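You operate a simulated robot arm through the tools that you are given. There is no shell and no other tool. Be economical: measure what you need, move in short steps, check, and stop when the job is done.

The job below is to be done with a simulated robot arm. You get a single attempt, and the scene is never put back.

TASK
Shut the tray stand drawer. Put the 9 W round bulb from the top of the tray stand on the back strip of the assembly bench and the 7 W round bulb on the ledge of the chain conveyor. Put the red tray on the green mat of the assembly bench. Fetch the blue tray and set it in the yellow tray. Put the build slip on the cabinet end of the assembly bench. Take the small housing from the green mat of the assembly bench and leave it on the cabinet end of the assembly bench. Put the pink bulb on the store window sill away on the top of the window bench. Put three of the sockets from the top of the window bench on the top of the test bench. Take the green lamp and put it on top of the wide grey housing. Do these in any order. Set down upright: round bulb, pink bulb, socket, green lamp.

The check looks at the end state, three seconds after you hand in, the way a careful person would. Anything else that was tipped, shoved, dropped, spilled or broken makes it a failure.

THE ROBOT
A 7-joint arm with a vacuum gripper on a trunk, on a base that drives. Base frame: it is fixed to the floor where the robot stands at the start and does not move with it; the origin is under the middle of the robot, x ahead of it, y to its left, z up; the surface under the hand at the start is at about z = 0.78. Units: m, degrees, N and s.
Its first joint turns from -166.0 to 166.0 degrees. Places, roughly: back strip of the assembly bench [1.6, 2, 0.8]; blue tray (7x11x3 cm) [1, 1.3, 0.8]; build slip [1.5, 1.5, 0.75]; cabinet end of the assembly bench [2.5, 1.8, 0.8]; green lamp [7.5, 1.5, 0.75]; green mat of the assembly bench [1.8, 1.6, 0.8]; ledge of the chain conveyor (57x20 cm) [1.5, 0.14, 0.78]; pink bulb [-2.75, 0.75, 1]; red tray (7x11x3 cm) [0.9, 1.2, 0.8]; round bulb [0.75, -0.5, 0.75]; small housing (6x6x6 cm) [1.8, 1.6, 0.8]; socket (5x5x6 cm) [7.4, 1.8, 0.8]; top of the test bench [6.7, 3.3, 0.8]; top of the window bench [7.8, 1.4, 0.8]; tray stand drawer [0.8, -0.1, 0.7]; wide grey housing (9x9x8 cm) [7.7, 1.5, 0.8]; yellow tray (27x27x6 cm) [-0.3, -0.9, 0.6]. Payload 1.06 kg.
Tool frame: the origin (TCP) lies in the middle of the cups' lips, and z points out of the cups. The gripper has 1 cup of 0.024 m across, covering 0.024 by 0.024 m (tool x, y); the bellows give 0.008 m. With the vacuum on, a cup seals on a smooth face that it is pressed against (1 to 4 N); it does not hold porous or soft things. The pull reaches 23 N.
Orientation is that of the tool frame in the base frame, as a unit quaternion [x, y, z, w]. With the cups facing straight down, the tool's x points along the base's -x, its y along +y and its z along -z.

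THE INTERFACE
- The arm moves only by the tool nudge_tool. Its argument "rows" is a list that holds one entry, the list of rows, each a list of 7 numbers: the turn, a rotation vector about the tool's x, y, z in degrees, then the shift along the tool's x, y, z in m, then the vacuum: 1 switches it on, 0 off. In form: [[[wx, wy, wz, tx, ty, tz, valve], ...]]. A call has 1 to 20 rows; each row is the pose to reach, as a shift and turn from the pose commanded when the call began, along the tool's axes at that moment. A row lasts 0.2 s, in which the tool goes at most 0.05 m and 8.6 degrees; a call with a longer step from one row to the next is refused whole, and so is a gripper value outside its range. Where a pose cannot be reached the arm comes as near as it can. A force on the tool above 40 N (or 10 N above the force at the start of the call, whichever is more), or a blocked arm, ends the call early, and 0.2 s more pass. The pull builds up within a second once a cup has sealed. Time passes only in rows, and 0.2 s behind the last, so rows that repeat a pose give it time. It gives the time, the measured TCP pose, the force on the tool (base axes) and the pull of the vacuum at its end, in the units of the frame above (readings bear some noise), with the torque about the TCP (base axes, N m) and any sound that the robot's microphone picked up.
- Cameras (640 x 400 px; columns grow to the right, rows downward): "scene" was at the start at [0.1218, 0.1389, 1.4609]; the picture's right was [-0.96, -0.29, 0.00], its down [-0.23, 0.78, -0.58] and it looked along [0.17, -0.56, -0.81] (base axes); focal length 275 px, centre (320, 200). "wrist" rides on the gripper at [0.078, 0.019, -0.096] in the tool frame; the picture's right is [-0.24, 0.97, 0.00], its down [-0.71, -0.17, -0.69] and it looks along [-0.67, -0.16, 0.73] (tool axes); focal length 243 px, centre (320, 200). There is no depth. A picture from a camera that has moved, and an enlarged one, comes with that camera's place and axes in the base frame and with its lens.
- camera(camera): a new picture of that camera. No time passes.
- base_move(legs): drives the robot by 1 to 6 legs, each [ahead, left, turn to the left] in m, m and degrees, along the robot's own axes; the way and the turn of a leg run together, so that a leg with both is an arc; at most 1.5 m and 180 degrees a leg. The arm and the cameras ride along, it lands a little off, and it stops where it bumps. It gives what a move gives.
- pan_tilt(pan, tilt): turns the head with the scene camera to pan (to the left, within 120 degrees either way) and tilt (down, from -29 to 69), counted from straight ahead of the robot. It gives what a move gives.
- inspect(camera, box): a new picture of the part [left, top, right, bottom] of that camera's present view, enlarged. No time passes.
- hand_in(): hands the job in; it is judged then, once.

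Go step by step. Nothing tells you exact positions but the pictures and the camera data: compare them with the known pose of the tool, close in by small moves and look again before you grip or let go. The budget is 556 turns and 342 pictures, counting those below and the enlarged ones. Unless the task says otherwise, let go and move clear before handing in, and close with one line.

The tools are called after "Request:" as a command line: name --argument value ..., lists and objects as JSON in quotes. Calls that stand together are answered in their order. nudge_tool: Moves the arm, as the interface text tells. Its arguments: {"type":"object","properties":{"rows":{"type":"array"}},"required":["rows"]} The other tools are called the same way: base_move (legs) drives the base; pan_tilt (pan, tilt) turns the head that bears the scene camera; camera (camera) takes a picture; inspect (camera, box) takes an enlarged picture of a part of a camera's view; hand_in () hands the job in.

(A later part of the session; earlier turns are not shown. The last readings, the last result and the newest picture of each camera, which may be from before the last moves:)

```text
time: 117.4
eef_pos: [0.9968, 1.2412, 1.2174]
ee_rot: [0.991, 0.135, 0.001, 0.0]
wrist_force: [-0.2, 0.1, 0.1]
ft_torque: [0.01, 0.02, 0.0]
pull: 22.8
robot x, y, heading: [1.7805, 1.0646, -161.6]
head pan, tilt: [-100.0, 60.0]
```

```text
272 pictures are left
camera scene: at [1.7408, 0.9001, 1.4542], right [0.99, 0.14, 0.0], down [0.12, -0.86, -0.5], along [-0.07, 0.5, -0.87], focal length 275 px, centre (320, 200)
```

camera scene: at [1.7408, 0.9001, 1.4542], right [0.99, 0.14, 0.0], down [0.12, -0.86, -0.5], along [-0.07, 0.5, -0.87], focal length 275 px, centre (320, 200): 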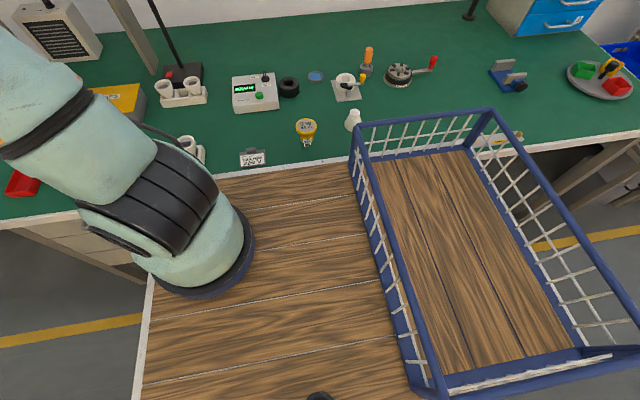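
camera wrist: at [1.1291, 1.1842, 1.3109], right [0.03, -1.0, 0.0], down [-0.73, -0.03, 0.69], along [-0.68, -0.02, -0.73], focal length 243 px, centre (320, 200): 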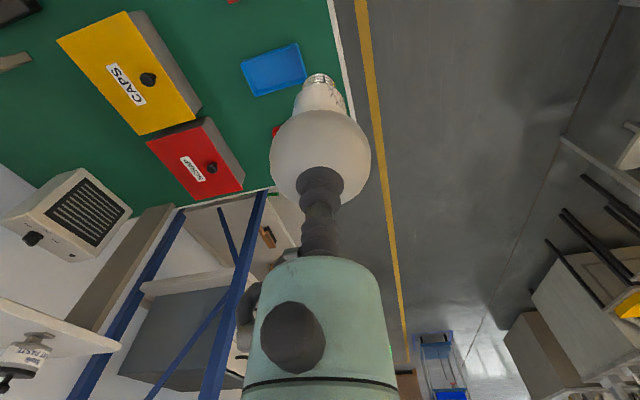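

Request:
base_move --legs '[[0, -0.045, 0]]'

Request:
pan_tilt --pan -80 --tilt 30

```text
time: 118.3
eef_pos: [0.9845, 1.2855, 1.2169]
ee_rot: [0.991, 0.134, -0.001, 0.0]
wrist_force: [0.0, 0.8, -0.8]
ft_torque: [-0.01, 0.0, 0.0]
pull: 22.9
robot x, y, heading: [1.7646, 1.1118, -162.4]
head pan, tilt: [-100.0, 60.0]
```

```text
time: 119.3
eef_pos: [0.9839, 1.286, 1.216]
ee_rot: [0.991, 0.134, 0.0, -0.001]
wrist_force: [-0.5, 0.0, -0.3]
ft_torque: [-0.02, 0.02, 0.02]
pull: 22.6
robot x, y, heading: [1.7662, 1.1116, -162.1]
head pan, tilt: [-80.0, 30.0]
```

The pick axis is now close enough. I'll swing the bulb over the bench, keeping clear of the desk lamp, toward (1.6,1.97).

Request:
nudge_tool --rows '[[[0, 0, 0, 0.041, -0.023, 0, 1], [0, 0, 0, 0.082, -0.046, 0, 1], [0, 0, 0, 0.122, -0.069, 0, 1], [0, 0, 0, 0.163, -0.092, 0, 1], [0, 0, 0, 0.204, -0.115, 0, 1], [0, 0, 0, 0.245, -0.138, 0, 1], [0, 0, 0, 0.286, -0.161, 0, 1], [0, 0, 0, 0.327, -0.184, 0, 1], [0, 0, 0, 0.367, -0.195, 0, 1], [0, 0, 0, 0.407, -0.206, 0, 1], [0, 0, 0, 0.447, -0.217, 0, 1], [0, 0, 0, 0.487, -0.229, 0, 1], [0, 0, 0, 0.527, -0.24, 0, 1], [0, 0, 0, 0.567, -0.251, 0, 1], [0, 0, 0, 0.607, -0.262, 0, 1], [0, 0, 0, 0.607, -0.262, 0, 1]]]'

Request:
camera --camera "scene"

Request:
camera --camera "wrist"

```text
time: 122.9
eef_pos: [1.1709, 1.4756, 1.2208]
ee_rot: [0.962, 0.273, -0.003, -0.001]
wrist_force: [-0.9, -1.4, 0.1]
ft_torque: [-0.01, 0.02, -0.01]
pull: 22.7
robot x, y, heading: [1.5909, 0.9891, -146.6]
head pan, tilt: [-80.0, 30.0]
stopped in row 16: the arm was blocked; the commanded pose is now the measured one
```

```text
271 pictures are left
camera scene: at [1.564, 0.8167, 1.4954], right [0.72, 0.69, 0.0], down [0.34, -0.36, -0.87], along [-0.6, 0.63, -0.5], focal length 275 px, centre (320, 200)
```

scene: 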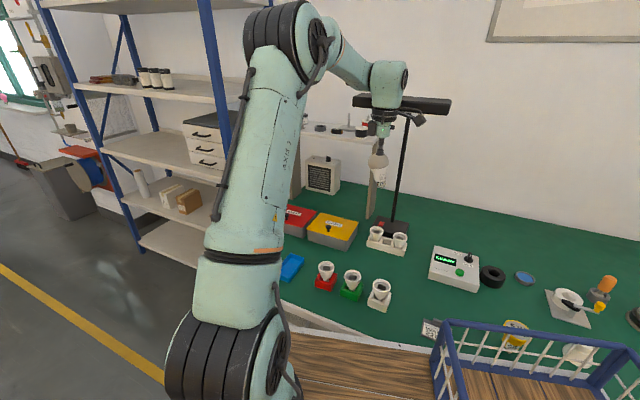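

```text
270 pictures are left
camera wrist: at [1.2488, 1.5003, 1.3151], right [0.31, -0.95, 0.0], down [-0.69, -0.22, 0.69], along [-0.66, -0.21, -0.72], focal length 243 px, centre (320, 200)
```

wrist: 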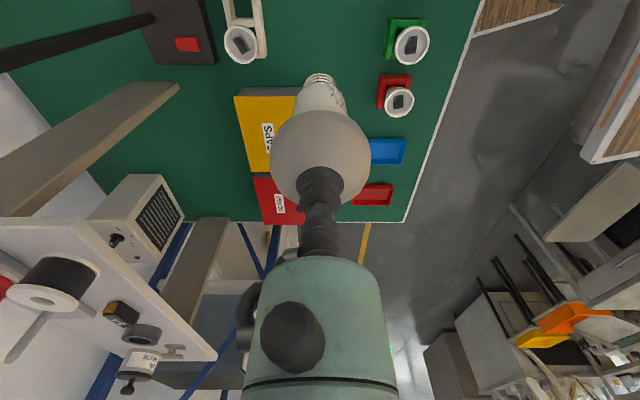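

The arm was blocked by the desk lamp and the base was pushed round. I'll look closely before moving.

Request:
inspect --camera "scene" --box '[330, 40, 490, 160]'

Request:
inspect --camera "scene" --box '[270, 180, 510, 330]'

```text
3.33 times, centred on (410, 100) of scene
camera zoom: at [1.564, 0.8167, 1.4954], right [0.72, 0.69, 0.0], down [0.34, -0.36, -0.87], along [-0.6, 0.63, -0.5], focal length 916 px, centre (20, 533)
```

zoom: 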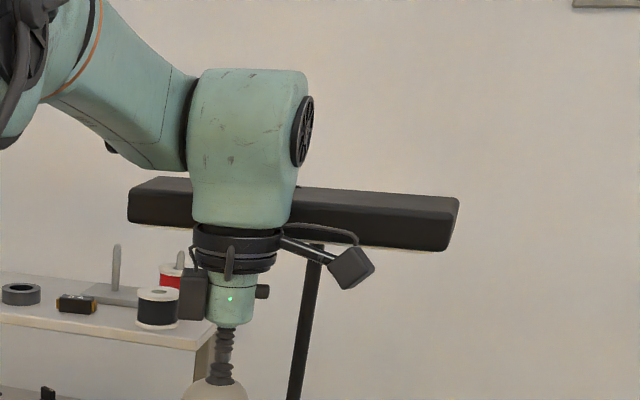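

```text
2.67 times, centred on (390, 255) of scene
camera zoom: at [1.564, 0.8167, 1.4954], right [0.72, 0.69, 0.0], down [0.34, -0.36, -0.87], along [-0.6, 0.63, -0.5], focal length 732 px, centre (133, 53)
```

zoom: 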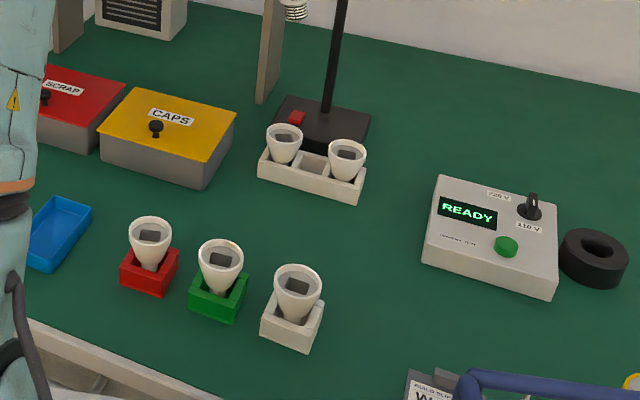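

The lamp hasn't moved (base still at (1.115,1.72)), and the bulb is still held; only the robot base slid. I'll back the tool away, then realign the base further along the bench.

Request:
nudge_tool --rows '[[[0, 0, 0, -0.007, 0.042, 0, 1], [0, 0, 0, -0.015, 0.085, 0, 1], [0, 0, 0, -0.022, 0.128, 0, 1], [0, 0, 0, -0.03, 0.17, 0, 1], [0, 0, 0, -0.037, 0.212, 0, 1], [0, 0, 0, -0.037, 0.212, 0, 1]]]'

Request:
base_move --legs '[[0, 0, -15.4], [-0.62, 0, 0]]'

Request:
pan_tilt --pan -80 --tilt 35

Request:
camera --camera "scene"

```text
time: 124.3
eef_pos: [1.2505, 1.2835, 1.2176]
ee_rot: [0.963, 0.271, -0.002, 0.002]
wrist_force: [-0.1, -0.4, 0.2]
ft_torque: [0.01, 0.0, 0.01]
pull: 23.2
robot x, y, heading: [1.593, 0.9939, -146.1]
head pan, tilt: [-80.0, 30.0]
```

```text
time: 128.7
eef_pos: [1.9261, 1.5594, 1.2171]
ee_rot: [0.989, 0.145, -0.002, 0.001]
wrist_force: [-0.2, -0.2, -0.4]
ft_torque: [0.02, 0.04, -0.02]
pull: 23.1
robot x, y, heading: [2.1769, 1.1923, -161.1]
head pan, tilt: [-80.0, 30.0]
```

```text
time: 129.3
eef_pos: [1.9261, 1.5608, 1.2193]
ee_rot: [0.989, 0.145, -0.001, 0.002]
wrist_force: [0.2, -0.6, -0.4]
ft_torque: [0.0, -0.02, 0.01]
pull: 22.6
robot x, y, heading: [2.1824, 1.194, -161.0]
head pan, tilt: [-80.0, 35.0]
```

```text
267 pictures are left
camera scene: at [2.1105, 1.0365, 1.4885], right [0.88, 0.48, 0.0], down [0.28, -0.5, -0.82], along [-0.39, 0.72, -0.57], focal length 275 px, centre (320, 200)
```

scene: 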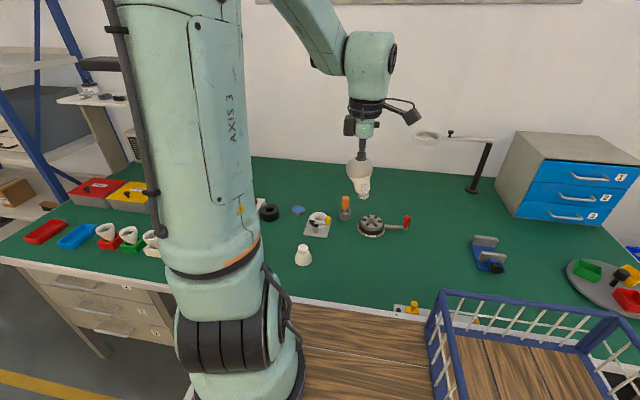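

Clear of the lamp now. I'll reach to (1.66,2.0) on the back strip, behind the loose tools.

Request:
nudge_tool --rows '[[[0, 0, 0, -0.011, -0.043, 0, 1], [0, 0, 0, -0.022, -0.085, 0, 1], [0, 0, 0, -0.033, -0.128, 0, 1], [0, 0, 0, -0.044, -0.17, 0, 1], [0, 0, 0, -0.055, -0.213, 0, 1], [0, 0, 0, -0.066, -0.256, 0, 1], [0, 0, 0, -0.077, -0.298, 0, 1], [0, 0, 0, -0.088, -0.341, 0, 1], [0, 0, 0, -0.099, -0.383, 0, 1], [0, 0, 0, -0.11, -0.426, 0.0, 1], [0, 0, 0, -0.12, -0.468, 0.0, 1], [0, 0, 0, -0.129, -0.498, 0.02, 1], [0, 0, 0, -0.129, -0.498, 0.06, 1], [0, 0, 0, -0.129, -0.498, 0.1, 1], [0, 0, 0, -0.129, -0.498, 0.14, 1], [0, 0, 0, -0.129, -0.498, 0.18, 1], [0, 0, 0, -0.129, -0.498, 0.22, 1], [0, 0, 0, -0.129, -0.498, 0.22, 1]]]'

Request:
camera --camera "scene"

Request:
camera --camera "wrist"

```text
time: 133.1
eef_pos: [1.6879, 1.9176, 0.9906]
ee_rot: [0.989, 0.146, -0.001, 0.0]
wrist_force: [0.2, -0.1, -0.5]
ft_torque: [0.01, 0.01, 0.0]
pull: 22.9
out of reach, approached as far as the arm can: row 9, 10, 11, 12, 13, 14, 15, 16, 17, 18
robot x, y, heading: [2.18, 1.1952, -161.2]
head pan, tilt: [-80.0, 35.0]
```

```text
266 pictures are left
camera scene: at [2.1106, 1.0362, 1.4885], right [0.88, 0.48, 0.0], down [0.28, -0.5, -0.82], along [-0.39, 0.72, -0.57], focal length 275 px, centre (320, 200)
```

scene: 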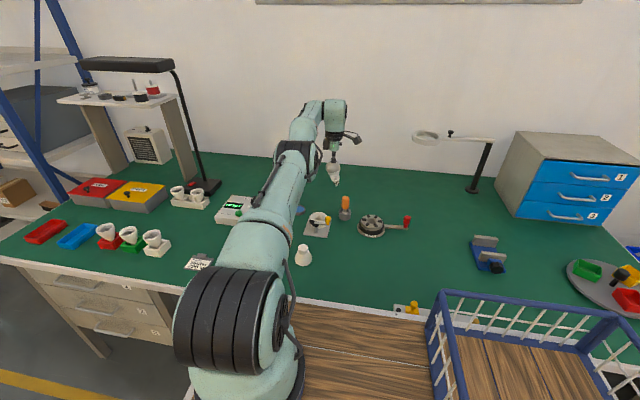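

```text
265 pictures are left
camera wrist: at [1.7678, 1.9215, 1.0847], right [0.05, -1.0, 0.0], down [-0.72, -0.04, 0.69], along [-0.69, -0.04, -0.73], focal length 243 px, centre (320, 200)
```

wrist: 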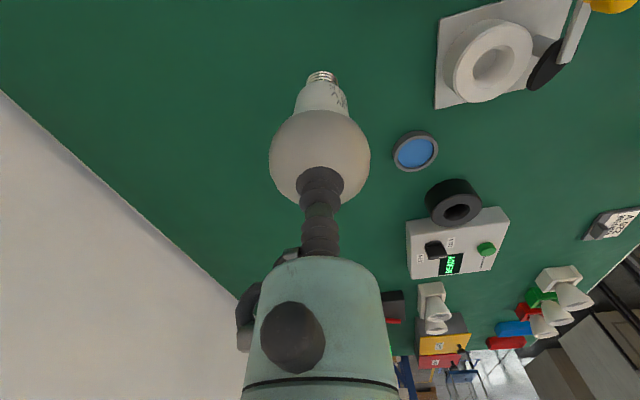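

The arm stops at (1.688,1.918), a bit short of the strip's middle. I'll raise slightly and edge the base a few centimetres nearer to the bench.

Request:
nudge_tool --rows '[[[0, 0, 0, 0, 0, -0.03, 1], [0, 0, 0, 0, 0, -0.05, 1]]]'

Request:
base_move --legs '[[0, -0.05, 0]]'

```text
time: 133.7
eef_pos: [1.6877, 1.9179, 1.039]
ee_rot: [0.989, 0.145, -0.002, 0.001]
wrist_force: [-0.2, -0.2, -1.4]
ft_torque: [-0.02, -0.01, 0.02]
pull: 22.4
robot x, y, heading: [2.1815, 1.1909, -161.1]
head pan, tilt: [-80.0, 35.0]
```

```text
time: 134.7
eef_pos: [1.6718, 1.9671, 1.0374]
ee_rot: [0.99, 0.144, -0.002, 0.001]
wrist_force: [0.4, 0.0, -0.5]
ft_torque: [0.02, 0.01, 0.0]
pull: 22.5
robot x, y, heading: [2.1635, 1.2401, -161.1]
head pan, tilt: [-80.0, 35.0]
```

Request:
nudge_tool --rows '[[[0, 0, 0, 0, -0.01, 0.03, 1], [0, 0, 0, 0, -0.02, 0.06, 1], [0, 0, 0, 0, -0.03, 0.09, 1], [0, 0, 0, 0, -0.04, 0.1, 1], [0, 0, 0, 0, -0.04, 0.1, 1]]]'

Request:
camera --camera "wrist"

```text
time: 135.8
eef_pos: [1.6711, 1.9748, 0.9375]
ee_rot: [0.99, 0.144, -0.002, 0.002]
wrist_force: [-0.8, -1.0, -1.1]
ft_torque: [0.04, -0.04, -0.03]
pull: 22.8
out of reach, approached as far as the arm can: row 1, 2, 3, 4, 5
robot x, y, heading: [2.1637, 1.2434, -161.2]
head pan, tilt: [-80.0, 35.0]
```

```text
264 pictures are left
camera wrist: at [1.7513, 1.9781, 1.0313], right [0.05, -1.0, 0.0], down [-0.73, -0.04, 0.69], along [-0.69, -0.04, -0.73], focal length 243 px, centre (320, 200)
```

wrist: 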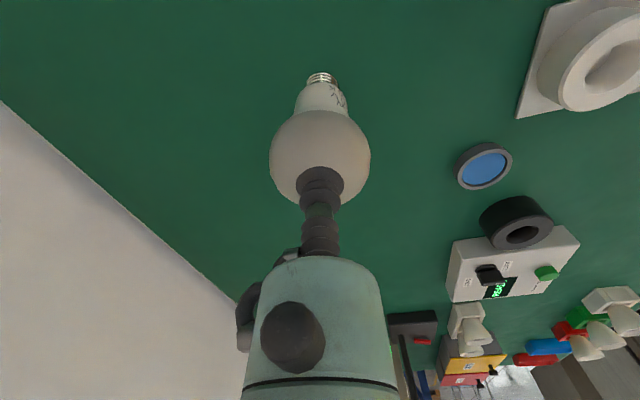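

Request:
base_move --legs '[[0, -0.03, 0]]'

Request:
inspect --camera "scene" --box '[290, 120, 390, 220]'

```text
time: 136.8
eef_pos: [1.6687, 1.9945, 0.9382]
ee_rot: [0.99, 0.141, -0.002, 0.0]
wrist_force: [-0.1, 0.0, 0.5]
ft_torque: [0.01, 0.0, 0.02]
pull: 23.0
robot x, y, heading: [2.1579, 1.2518, -161.6]
head pan, tilt: [-80.0, 35.0]
stopped in leg 1: the robot was blocked; the commanded pose is now the measured one
```

```text
4.00 times, centred on (340, 170) of scene
camera zoom: at [2.0871, 1.1012, 1.4885], right [0.88, 0.48, 0.0], down [0.27, -0.5, -0.82], along [-0.39, 0.72, -0.57], focal length 1099 px, centre (240, 320)
```

zoom: 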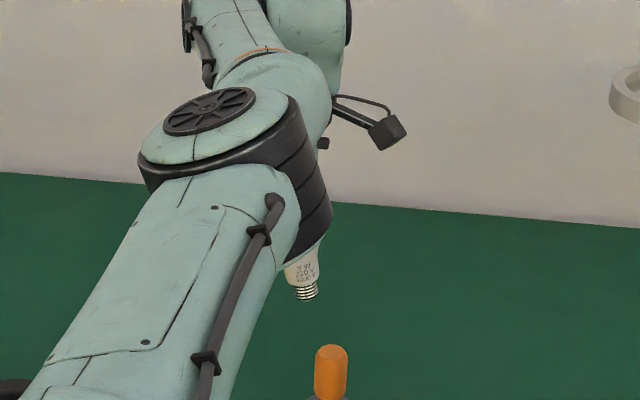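

The base touched the bench and stopped. The bulb is at (1.669,1.994), on the strip. I'll lower it gently.

Request:
nudge_tool --rows '[[[0, 0, 0, 0, 0, 0.006, 1], [0, 0, 0, 0, 0, 0.012, 1], [0, 0, 0, 0, 0, 0.018, 1], [0, 0, 0, 0, 0, 0.018, 1]]]'

Request:
camera --camera "wrist"

Request:
inspect --camera "scene" --box '[290, 150, 350, 210]'

```text
time: 137.8
eef_pos: [1.669, 1.9937, 0.9184]
ee_rot: [0.99, 0.142, -0.002, 0.0]
wrist_force: [-0.5, -1.1, 0.3]
ft_torque: [0.01, 0.02, -0.02]
pull: 23.2
robot x, y, heading: [2.1556, 1.2585, -161.7]
head pan, tilt: [-80.0, 35.0]
```

```text
262 pictures are left
camera wrist: at [1.7496, 1.9971, 1.0124], right [0.05, -1.0, 0.0], down [-0.73, -0.03, 0.69], along [-0.69, -0.03, -0.73], focal length 243 px, centre (320, 200)
```

wrist: 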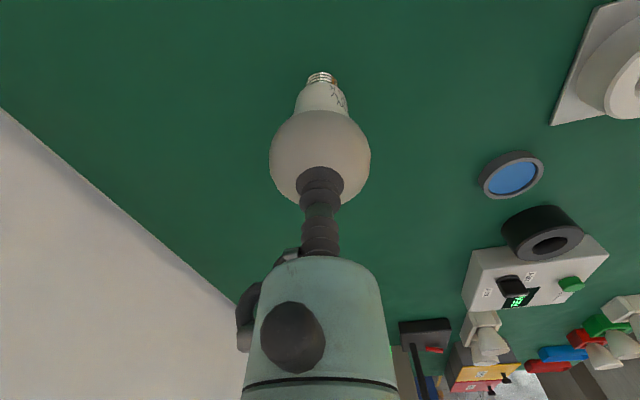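

```text
6.67 times, centred on (320, 180) of scene
camera zoom: at [2.0871, 1.1011, 1.4885], right [0.88, 0.48, 0.0], down [0.27, -0.5, -0.82], along [-0.39, 0.72, -0.57], focal length 1831 px, centre (320, 333)
```

zoom: 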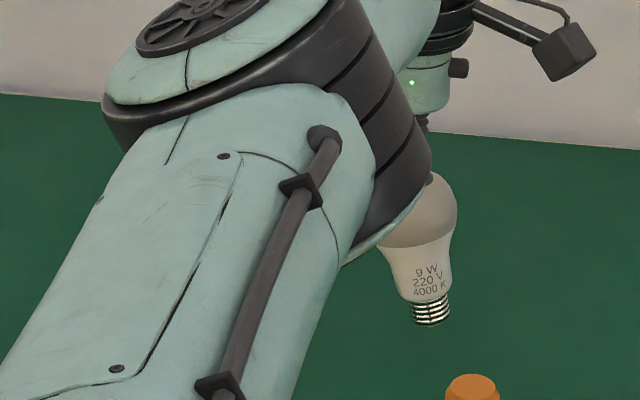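

Both views show the bulb leaning about 7–8° along the tool's x axis. I'll rotate the tool to bring it upright and check.

Request:
nudge_tool --rows '[[[0, -4, 0, 0, 0, 0, 1], [0, -7.5, 0, 0, 0, 0, 1], [0, -7.5, 0, 0, 0, 0, 1]]]'

Request:
inspect --camera "scene" --box '[300, 150, 360, 210]'

Request:
inspect --camera "wrist" --box '[230, 40, 410, 220]'

```text
time: 138.6
eef_pos: [1.6687, 1.993, 0.9182]
ee_rot: [0.988, 0.142, -0.066, 0.01]
wrist_force: [0.0, 0.0, -0.5]
ft_torque: [0.02, 0.02, -0.01]
pull: 23.4
robot x, y, heading: [2.1578, 1.2548, -161.6]
head pan, tilt: [-80.0, 35.0]
```

```text
6.67 times, centred on (330, 180) of scene
camera zoom: at [2.0872, 1.1011, 1.4885], right [0.88, 0.48, 0.0], down [0.27, -0.5, -0.82], along [-0.39, 0.72, -0.57], focal length 1831 px, centre (253, 333)
```

zoom: 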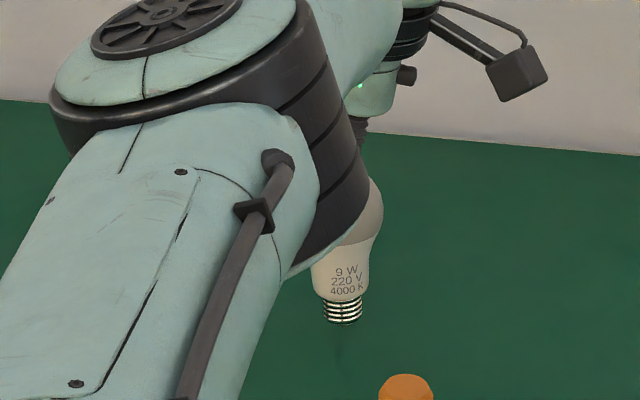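

```text
2.22 times, centred on (320, 130) of wrist
camera zoom: at [1.7601, 1.9997, 1.0016], right [0.05, -1.0, 0.03], down [-0.63, -0.01, 0.77], along [-0.77, -0.06, -0.63], focal length 539 px, centre (320, 356)
```

zoom: 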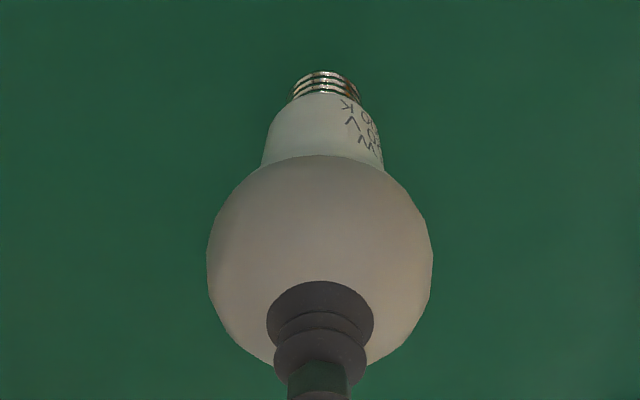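

Request:
inspect --camera "scene" --box '[318, 168, 348, 200]'

```text
12.50 times, centred on (333, 184) of scene
camera zoom: at [2.0872, 1.1011, 1.4885], right [0.88, 0.48, 0.0], down [0.27, -0.5, -0.82], along [-0.39, 0.72, -0.57], focal length 3433 px, centre (158, 400)
```

zoom: 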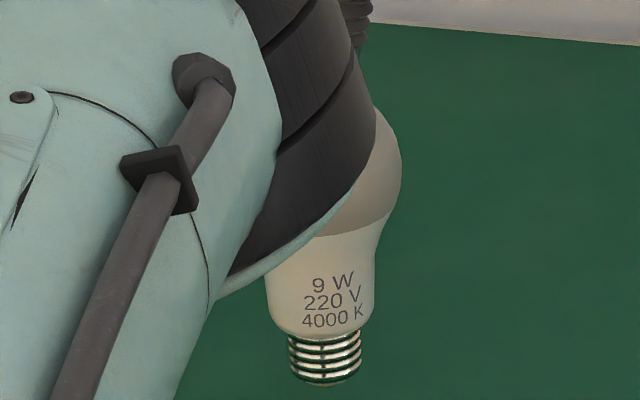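

Request:
inspect --camera "wrist" --box '[270, 55, 370, 120]'

```text
6.15 times, centred on (320, 88) of wrist
camera zoom: at [1.7601, 1.9997, 1.0016], right [0.05, -1.0, 0.03], down [-0.63, -0.01, 0.77], along [-0.77, -0.06, -0.63], focal length 1493 px, centre (320, 892)
```

zoom: 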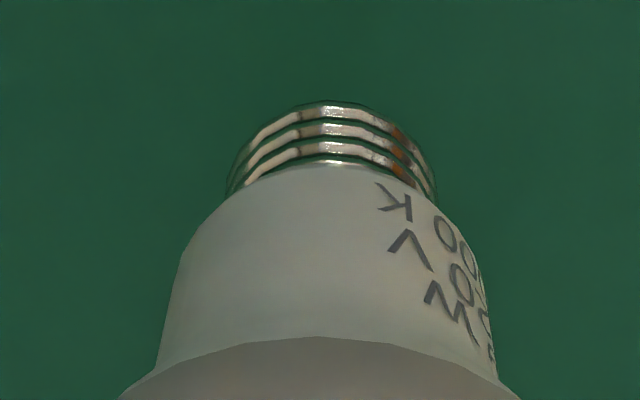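

The two views disagree by a few degrees, so I'll apply a middle correction (about 3°) and come down close, then feel for contact in 1 mm steps.

Request:
nudge_tool --rows '[[[1.9, -2.9, -0.3, 0, 0, 0, 1], [1.9, -2.9, -0.3, 0.0004, 0, 0.003, 1], [1.9, -2.9, -0.3, 0.0008, 0, 0.006, 1], [1.9, -2.9, -0.3, 0.0008, 0, 0.006, 1]]]'

Request:
inspect --camera "scene" --box '[318, 168, 348, 200]'

```text
time: 139.6
eef_pos: [1.6682, 1.9938, 0.9131]
ee_rot: [0.985, 0.143, -0.094, -0.003]
wrist_force: [1.4, 0.4, -0.1]
ft_torque: [0.0, -0.03, -0.01]
pull: 22.5
out of reach, approached as far as the arm can: row 1
robot x, y, heading: [2.1538, 1.2594, -161.6]
head pan, tilt: [-80.0, 35.0]
```

```text
12.50 times, centred on (333, 184) of scene
camera zoom: at [2.0872, 1.1011, 1.4885], right [0.88, 0.48, 0.0], down [0.27, -0.5, -0.82], along [-0.39, 0.72, -0.57], focal length 3433 px, centre (158, 400)
```

zoom: 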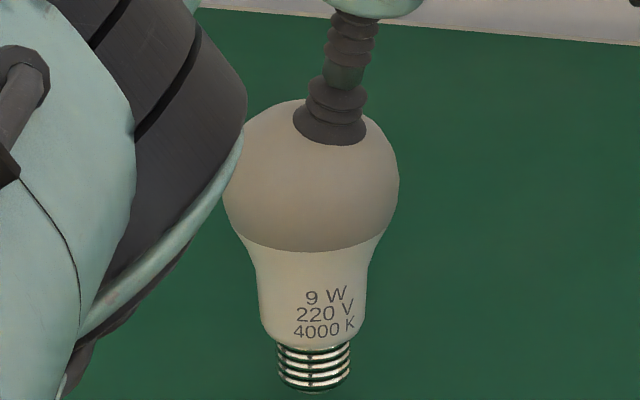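

Now fully visible and nearly upright. A small extra trim, then down in steps.

Request:
nudge_tool --rows '[[[-0.3, -1.4, 0, 0.0002, 0, 0.001, 1], [-0.3, -1.4, 0, 0.0004, 0, 0.0025, 1], [-0.3, -1.4, 0, 0.0004, 0, 0.0025, 1]]]'

Request:
nudge_tool --rows '[[[0, 0, 0, 0.0003, 0, 0.0015, 1], [0, 0, 0, 0.0003, 0, 0.0015, 1]]]'

Request:
nudge_tool --rows '[[[0, 0, 0, 0.0003, 0, 0.0015, 1], [0, 0, 0, 0.0003, 0, 0.0015, 1]]]'

Request:
inspect --camera "scene" --box '[318, 168, 348, 200]'

```text
time: 140.4
eef_pos: [1.6692, 1.993, 0.9103]
ee_rot: [0.984, 0.143, -0.105, 0.001]
wrist_force: [-0.3, -0.2, -0.8]
ft_torque: [-0.03, 0.02, 0.0]
pull: 22.8
robot x, y, heading: [2.1563, 1.2575, -161.4]
head pan, tilt: [-80.0, 35.0]
```

```text
time: 141.0
eef_pos: [1.6692, 1.9931, 0.9087]
ee_rot: [0.984, 0.142, -0.105, 0.001]
wrist_force: [0.0, 0.2, -0.2]
ft_torque: [0.01, 0.0, 0.03]
pull: 22.7
robot x, y, heading: [2.1592, 1.2569, -161.4]
head pan, tilt: [-80.0, 35.0]
```

```text
time: 141.6
eef_pos: [1.6674, 1.9927, 0.907]
ee_rot: [0.984, 0.143, -0.105, 0.0]
wrist_force: [0.2, 1.0, -1.0]
ft_torque: [-0.04, -0.01, 0.01]
pull: 23.0
robot x, y, heading: [2.1574, 1.2587, -161.3]
head pan, tilt: [-80.0, 35.0]
```

```text
12.50 times, centred on (333, 184) of scene
camera zoom: at [2.0872, 1.1011, 1.4885], right [0.88, 0.48, 0.0], down [0.27, -0.5, -0.82], along [-0.39, 0.72, -0.57], focal length 3433 px, centre (158, 400)
```

zoom: 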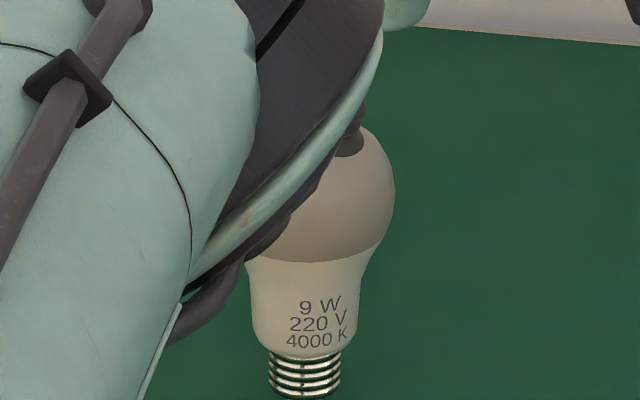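

Request:
nudge_tool --rows '[[[0, 0, 0, 0.0003, 0, 0.0015, 1], [0, 0, 0, 0.0003, 0, 0.0015, 1]]]'

Request:
nudge_tool --rows '[[[0, 0, 0, 0.0003, 0, 0.0015, 1], [0, 0, 0, 0.0003, 0, 0.0015, 1]]]'

Request:
nudge_tool --rows '[[[0, 0, 0, 0.0003, 0, 0.0015, 1], [0, 0, 0, 0.0003, 0, 0.0015, 1]]]'

Request:
inspect --camera "scene" --box '[315, 178, 345, 210]'

```text
time: 142.2
eef_pos: [1.6691, 1.994, 0.9071]
ee_rot: [0.984, 0.143, -0.105, 0.001]
wrist_force: [0.7, 0.1, 0.6]
ft_torque: [-0.01, 0.01, -0.03]
pull: 23.2
robot x, y, heading: [2.1569, 1.259, -161.6]
head pan, tilt: [-80.0, 35.0]
```

```text
time: 142.8
eef_pos: [1.6685, 1.994, 0.906]
ee_rot: [0.984, 0.142, -0.106, 0.001]
wrist_force: [-0.3, 0.6, 2.1]
ft_torque: [-0.01, 0.06, 0.02]
pull: 23.7
robot x, y, heading: [2.1579, 1.2524, -161.9]
head pan, tilt: [-80.0, 35.0]
```

```text
time: 143.4
eef_pos: [1.669, 1.9928, 0.9043]
ee_rot: [0.984, 0.143, -0.106, 0.001]
wrist_force: [1.2, 0.5, 12.8]
ft_torque: [0.03, -0.01, 0.03]
pull: 23.0
robot x, y, heading: [2.1577, 1.2558, -161.5]
head pan, tilt: [-80.0, 35.0]
```

```text
12.50 times, centred on (330, 194) of scene
camera zoom: at [2.0875, 1.1007, 1.4885], right [0.88, 0.48, 0.0], down [0.27, -0.5, -0.82], along [-0.39, 0.72, -0.57], focal length 3433 px, centre (195, 275)
```

zoom: 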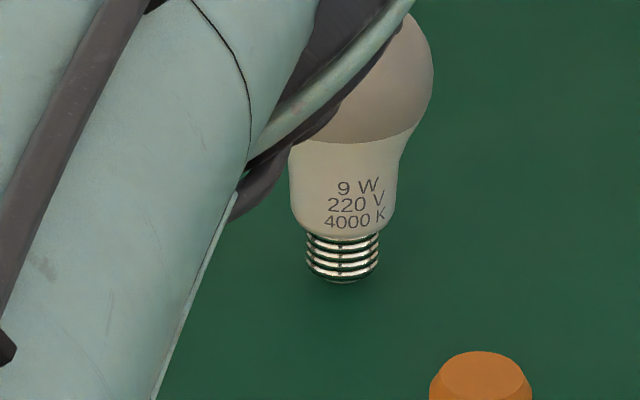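

Contact. I'll back up to a light touch and release.

Request:
nudge_tool --rows '[[[0, 0, 0, -0.0003, 0, -0.0014, 1], [0, 0, 0, -0.0003, 0, -0.0014, 1]]]'

```text
time: 144.0
eef_pos: [1.6678, 1.9925, 0.9045]
ee_rot: [0.984, 0.143, -0.105, 0.002]
wrist_force: [0.0, 0.1, -0.3]
ft_torque: [0.0, 0.01, 0.0]
pull: 22.2
robot x, y, heading: [2.1561, 1.2553, -161.6]
head pan, tilt: [-80.0, 35.0]
```

Request:
nudge_tool --rows '[[[0, 0, 0, 0.0001, 0, 0.0004, 1], [0, 0, 0, 0.0001, 0, 0.0004, 1]]]'

```text
time: 144.6
eef_pos: [1.6689, 1.993, 0.9042]
ee_rot: [0.984, 0.143, -0.105, 0.001]
wrist_force: [0.2, 0.4, 0.7]
ft_torque: [-0.01, -0.02, 0.02]
pull: 23.1
robot x, y, heading: [2.1562, 1.2566, -161.5]
head pan, tilt: [-80.0, 35.0]
```

Request:
nudge_tool --rows '[[[0, 0, 0, 0.0001, 0, 0.0003, 1], [0, 0, 0, 0.0001, 0, 0.0003, 0], [0, 0, 0, 0.0001, 0, 0.0003, 0], [0, 0, 0, 0.0001, 0, 0.0003, 0], [0, 0, 0, 0.0001, 0, 0.0003, 0], [0, 0, 0, 0.0001, 0, 0.0003, 0], [0, 0, 0, 0, 0, -0.002, 0], [0, 0, 0, 0, 0, -0.005, 0], [0, 0, 0, 0, 0, -0.01, 0], [0, 0, 0, 0, 0, -0.02, 0], [0, 0, 0, 0, 0, -0.04, 0], [0, 0, 0, 0, 0, -0.08, 0], [0, 0, 0, 0, 0, -0.12, 0], [0, 0, 0, 0, 0, -0.16, 0], [0, 0, 0, 0, 0, -0.2, 0]]]'

Request:
camera --camera "wrist"

Request:
inspect --camera "scene" --box '[280, 140, 400, 215]'

```text
time: 147.8
eef_pos: [1.7323, 2.0001, 1.0888]
ee_rot: [0.989, 0.136, -0.052, 0.006]
wrist_force: [-2.5, 0.1, 2.5]
ft_torque: [0.07, -0.19, 0.04]
pull: 0.2
robot x, y, heading: [2.1584, 1.2547, -161.3]
head pan, tilt: [-80.0, 35.0]
```

```text
253 pictures are left
camera wrist: at [1.8202, 2.0037, 1.1745], right [0.04, -1.0, 0.02], down [-0.66, -0.01, 0.75], along [-0.75, -0.04, -0.66], focal length 243 px, centre (320, 200)
```

wrist: 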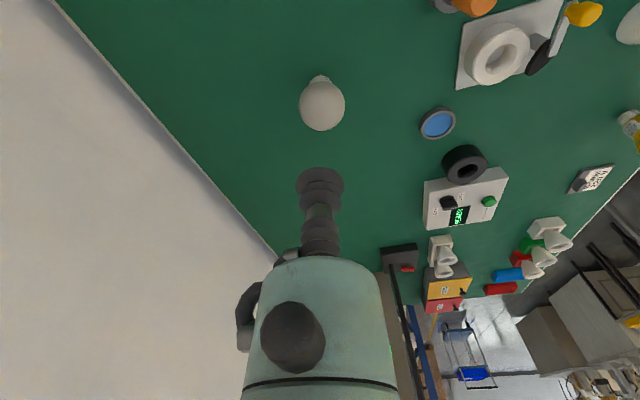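

```text
5.33 times, centred on (340, 178) of scene
camera zoom: at [2.0885, 1.1001, 1.4884], right [0.88, 0.48, 0.0], down [0.27, -0.5, -0.82], along [-0.39, 0.72, -0.57], focal length 1465 px, centre (213, 320)
```

zoom: 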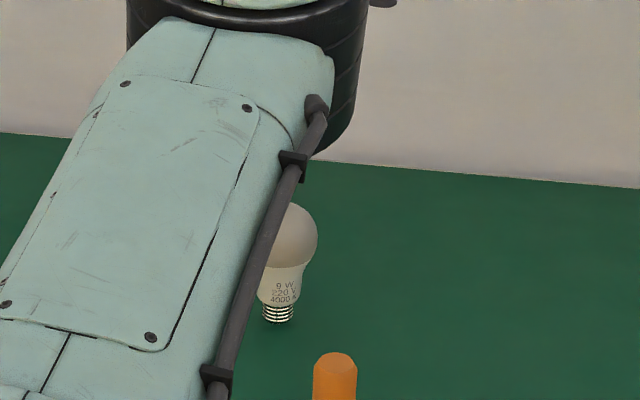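

The 9 W bulb stands on the back strip. I'll retract the arm toward the aisle.

Request:
nudge_tool --rows '[[[0, 0, 0, 0.002, 0.03, 0, 0], [0, 0, 0, 0.004, 0.07, -0.01, 0], [0, 0, 0, 0.006, 0.11, -0.02, 0], [0, 0, 0, 0.007, 0.15, -0.03, 0], [0, 0, 0, 0.008, 0.19, -0.04, 0], [0, 0, 0, 0.009, 0.23, -0.05, 0], [0, 0, 0, 0.01, 0.27, -0.05, 0], [0, 0, 0, 0.01, 0.31, -0.05, 0], [0, 0, 0, 0.01, 0.35, -0.05, 0], [0, 0, 0, 0.01, 0.35, -0.05, 0]]]'

Request:
camera --camera "scene"

Request:
camera --camera "wrist"

```text
time: 150.0
eef_pos: [1.8735, 1.9626, 1.2376]
ee_rot: [0.984, 0.143, -0.106, 0.002]
wrist_force: [1.6, 0.1, -0.1]
ft_torque: [-0.02, 0.0, 0.03]
pull: 0.2
out of reach, approached as far as the arm can: row 1, 2, 3, 4, 5, 6, 7, 8, 9, 10
robot x, y, heading: [2.1598, 1.2546, -161.7]
head pan, tilt: [-80.0, 35.0]
```

```text
251 pictures are left
camera scene: at [2.0876, 1.1009, 1.4885], right [0.88, 0.48, 0.0], down [0.27, -0.5, -0.82], along [-0.39, 0.72, -0.57], focal length 275 px, centre (320, 200)
```

scene: 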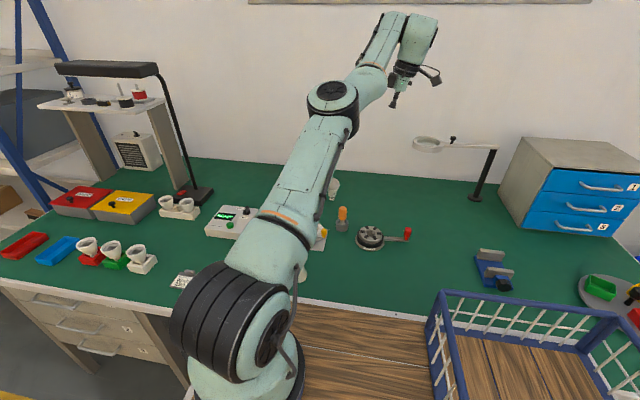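

```text
250 pictures are left
camera wrist: at [1.9714, 1.969, 1.3134], right [0.05, -1.0, 0.02], down [-0.57, -0.01, 0.82], along [-0.82, -0.06, -0.57], focal length 243 px, centre (320, 200)
```

wrist: 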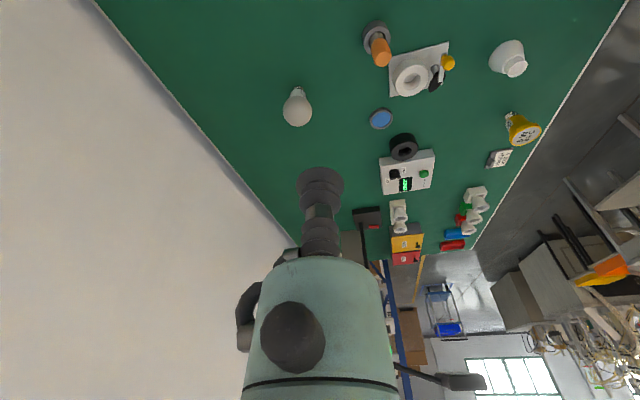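

The arm took an odd route. I'll hold the commanded pose and see where it settles.

Request:
nudge_tool --rows '[[[0, 0, 0, 0, 0, 0, 0], [0, 0, 0, 0, 0, 0, 0], [0, 0, 0, 0, 0, 0, 0], [0, 0, 0, 0, 0, 0, 0]]]'

```text
time: 151.0
eef_pos: [1.8737, 1.9631, 1.239]
ee_rot: [0.984, 0.144, -0.106, 0.001]
wrist_force: [0.3, 0.0, 0.5]
ft_torque: [0.02, -0.01, -0.03]
pull: 0.0
robot x, y, heading: [2.1535, 1.261, -161.5]
head pan, tilt: [-80.0, 35.0]
```

Request:
nudge_tool --rows '[[[-0.4, 3, 0, 0, 0.03, 0, 0], [-0.8, 6, 0, 0, 0.06, 0, 0], [-1.2, 9, 0, 0, 0.09, 0.01, 0], [-1.6, 11.8, 0.3, 0, 0.12, 0.02, 0], [-1.6, 11.8, 0.3, 0, 0.15, 0.03, 0], [-1.6, 11.8, 0.3, 0, 0.18, 0.04, 0], [-1.6, 11.8, 0.3, 0, 0.18, 0.04, 0]]]'

Request:
camera --camera "scene"

```text
time: 152.6
eef_pos: [1.9726, 1.9551, 1.2586]
ee_rot: [0.99, 0.141, -0.001, 0.001]
wrist_force: [-0.9, 0.0, 0.7]
ft_torque: [0.04, -0.01, 0.0]
pull: 0.0
out of reach, approached as far as the arm can: row 1, 2, 3, 4, 5, 6, 7
robot x, y, heading: [2.1581, 1.2578, -162.0]
head pan, tilt: [-80.0, 35.0]
```

```text
249 pictures are left
camera scene: at [2.0871, 1.1009, 1.4885], right [0.88, 0.48, 0.0], down [0.27, -0.5, -0.82], along [-0.39, 0.72, -0.57], focal length 275 px, centre (320, 200)
```

scene: 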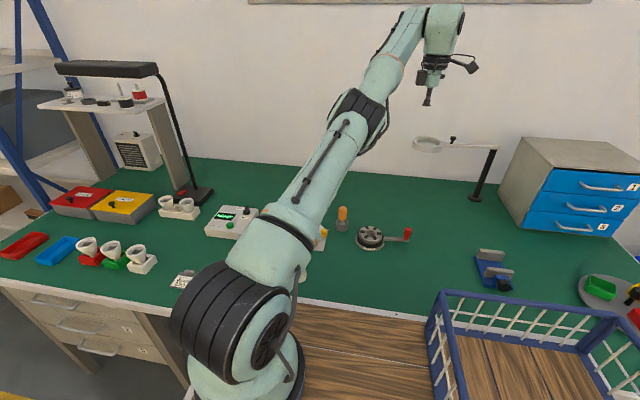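

The arm is near a straight-elbow pose and slides sideways instead of retracting. I'll try retracting while rising.

Request:
nudge_tool --rows '[[[0, 0, 0, -0.01, 0.02, -0.03, 0], [0, 0, 0, -0.02, 0.04, -0.06, 0], [0, 0, 0, -0.03, 0.06, -0.09, 0], [0, 0, 0, -0.04, 0.08, -0.12, 0], [0, 0, 0, -0.05, 0.1, -0.15, 0], [0, 0, 0, -0.05, 0.1, -0.15, 0]]]'

Request:
camera --camera "scene"

```text
time: 154.0
eef_pos: [1.9492, 1.8427, 1.4164]
ee_rot: [0.99, 0.141, -0.002, 0.001]
wrist_force: [0.1, 0.2, 0.0]
ft_torque: [-0.05, 0.01, 0.0]
pull: 0.0
robot x, y, heading: [2.158, 1.2565, -161.7]
head pan, tilt: [-80.0, 35.0]
```

```text
248 pictures are left
camera scene: at [2.087, 1.1011, 1.4885], right [0.88, 0.48, 0.0], down [0.27, -0.5, -0.82], along [-0.39, 0.72, -0.57], focal length 275 px, centre (320, 200)
```

scene: 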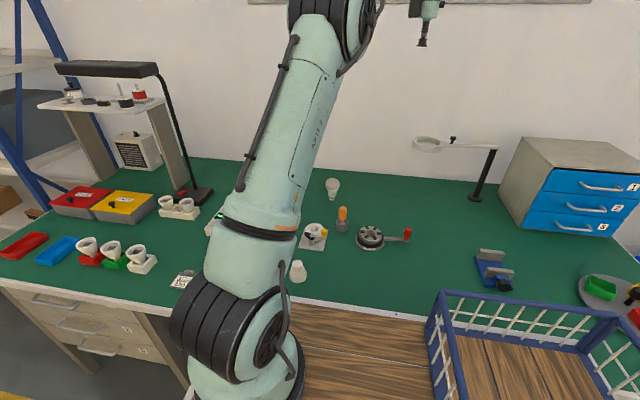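

Freed, and the 9 W bulb still stands. Next the small housing at about (1.763,1.558) goes to the cabinet end; I'll shift the base a bit and look at it from the wrist.

Request:
base_move --legs '[[0, 0.08, 0], [-0.15, 0, 0]]'

Request:
camera --camera "scene"

Request:
camera --camera "wrist"

```text
time: 156.1
eef_pos: [2.1225, 1.8138, 1.4159]
ee_rot: [0.99, 0.14, -0.001, 0.0]
wrist_force: [0.4, -0.3, 0.2]
ft_torque: [0.02, -0.02, 0.0]
pull: 0.0
robot x, y, heading: [2.3272, 1.2249, -161.5]
head pan, tilt: [-80.0, 35.0]
```

```text
247 pictures are left
camera scene: at [2.2577, 1.0712, 1.4885], right [0.88, 0.47, 0.0], down [0.27, -0.51, -0.82], along [-0.39, 0.72, -0.57], focal length 275 px, centre (320, 200)
```

scene: 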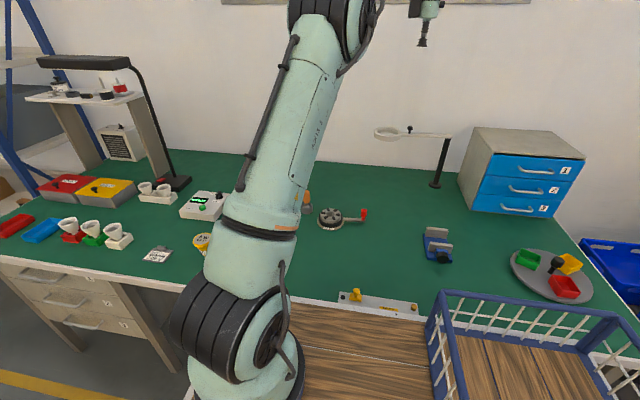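

```text
246 pictures are left
camera wrist: at [2.2022, 1.8167, 1.5104], right [0.04, -1.0, 0.0], down [-0.73, -0.03, 0.69], along [-0.69, -0.03, -0.73], focal length 243 px, centre (320, 200)
```

wrist: 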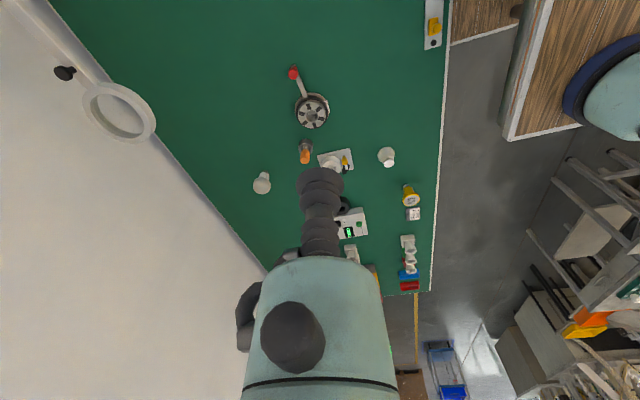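

Request:
nudge_tool --rows '[[[0, 0, 0, -0.035, 0.012, 0.02, 0], [0, 0, 0, -0.07, 0.023, 0.045, 0], [0, 0, 0, -0.105, 0.035, 0.07, 0], [0, 0, 0, -0.14, 0.047, 0.1, 0], [0, 0, 0, -0.175, 0.058, 0.13, 0], [0, 0, 0, -0.21, 0.07, 0.16, 0], [0, 0, 0, -0.245, 0.082, 0.19, 0], [0, 0, 0, -0.28, 0.093, 0.22, 0], [0, 0, 0, -0.315, 0.105, 0.245, 0], [0, 0, 0, -0.35, 0.117, 0.27, 0], [0, 0, 0, -0.38, 0.128, 0.295, 0], [0, 0, 0, -0.406, 0.137, 0.316, 0], [0, 0, 0, -0.406, 0.137, 0.316, 0]]]'

Request:
camera --camera "wrist"

Request:
camera --camera "scene"

```text
time: 158.9
eef_pos: [1.7672, 1.5653, 1.104]
ee_rot: [0.99, 0.141, -0.001, -0.001]
wrist_force: [-0.2, 0.2, -0.4]
ft_torque: [-0.03, 0.02, 0.0]
pull: 0.0
robot x, y, heading: [2.33, 1.2276, -161.7]
head pan, tilt: [-80.0, 35.0]
```

```text
245 pictures are left
camera wrist: at [1.8472, 1.5687, 1.198], right [0.04, -1.0, 0.0], down [-0.73, -0.03, 0.69], along [-0.69, -0.03, -0.73], focal length 243 px, centre (320, 200)
```

wrist: 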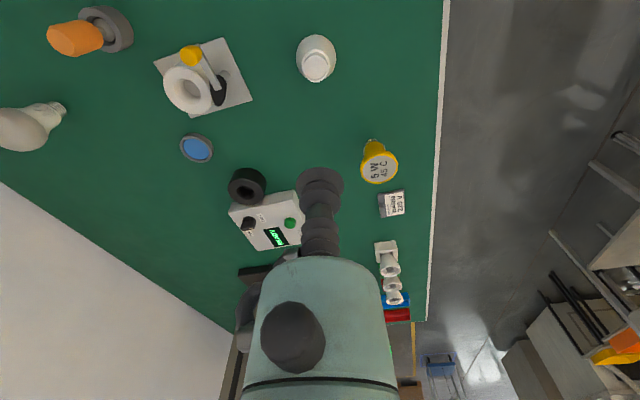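

```text
244 pictures are left
camera scene: at [2.2577, 1.0711, 1.4885], right [0.88, 0.47, 0.0], down [0.27, -0.51, -0.82], along [-0.39, 0.72, -0.57], focal length 275 px, centre (320, 200)
```

scene: 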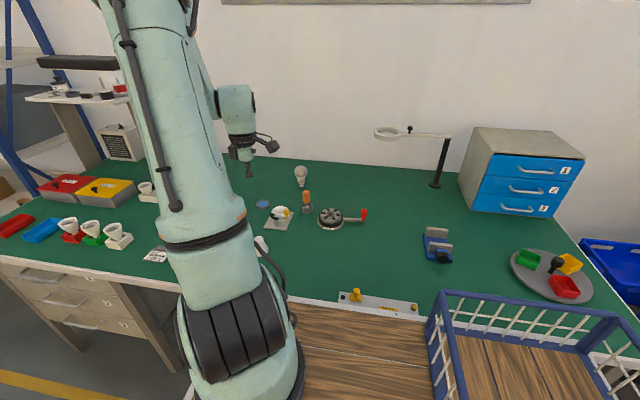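

Request:
inspect --camera "wrist" --box '[270, 20, 370, 100]'

Request:
nudge_tool --rows '[[[0, 0, 0, -0.003, 0, 0.04, 0], [0, 0, 0, -0.006, 0, 0.08, 0], [0, 0, 0, -0.006, 0, 0.12, 0], [0, 0, 0, -0.006, 0, 0.16, 0], [0, 0, 0, -0.006, 0, 0.19, 0], [0, 0, 0, -0.006, 0, 0.2, 0], [0, 0, 0, -0.006, 0, 0.2, 0]]]'

Request:
camera --camera "wrist"

```text
5.00 times, centred on (320, 60) of wrist
camera zoom: at [1.8472, 1.5687, 1.198], right [0.04, -1.0, 0.0], down [-0.73, -0.03, 0.69], along [-0.69, -0.03, -0.73], focal length 1213 px, centre (320, 900)
```

zoom: 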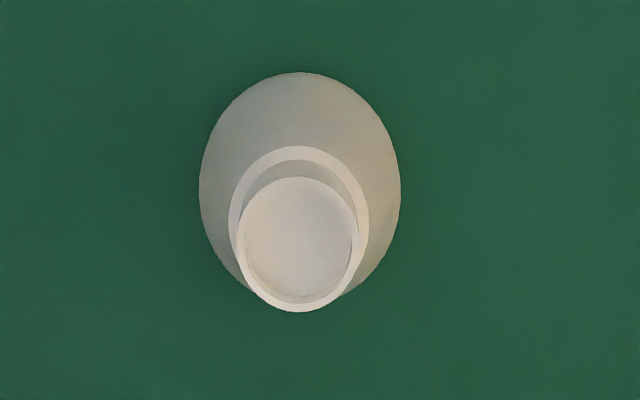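

```text
time: 160.5
eef_pos: [1.7596, 1.5665, 0.9024]
ee_rot: [0.99, 0.14, -0.002, 0.001]
wrist_force: [0.1, -0.4, -0.4]
ft_torque: [-0.02, 0.01, -0.02]
pull: 0.0
robot x, y, heading: [2.3261, 1.226, -161.8]
head pan, tilt: [-80.0, 35.0]
```

```text
242 pictures are left
camera wrist: at [1.8402, 1.5703, 0.9966], right [0.04, -1.0, 0.0], down [-0.73, -0.03, 0.69], along [-0.69, -0.03, -0.73], focal length 243 px, centre (320, 200)
```

wrist: 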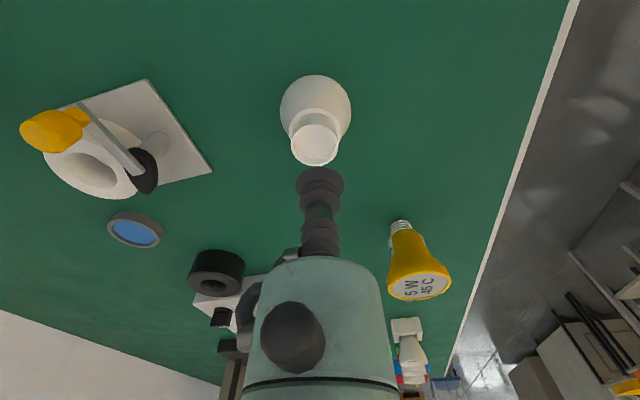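

The housing's top is a flat disc at about (1.756,1.569,0.854). I'll press down on it with the vacuum on.

Request:
nudge_tool --rows '[[[0, 0, 0, -0.003, -0.0035, 0.02, 1], [0, 0, 0, -0.003, -0.0035, 0.035, 1], [0, 0, 0, -0.003, -0.0035, 0.042, 1], [0, 0, 0, -0.003, -0.0035, 0.046, 1], [0, 0, 0, -0.003, -0.0035, 0.049, 1], [0, 0, 0, -0.003, -0.0035, 0.049, 1]]]'

```text
time: 161.9
eef_pos: [1.7577, 1.5697, 0.8539]
ee_rot: [0.99, 0.139, -0.002, 0.0]
wrist_force: [-1.9, 0.1, 13.0]
ft_torque: [-0.02, 0.04, 0.02]
pull: 23.3
robot x, y, heading: [2.3265, 1.2266, -161.7]
head pan, tilt: [-80.0, 35.0]
```

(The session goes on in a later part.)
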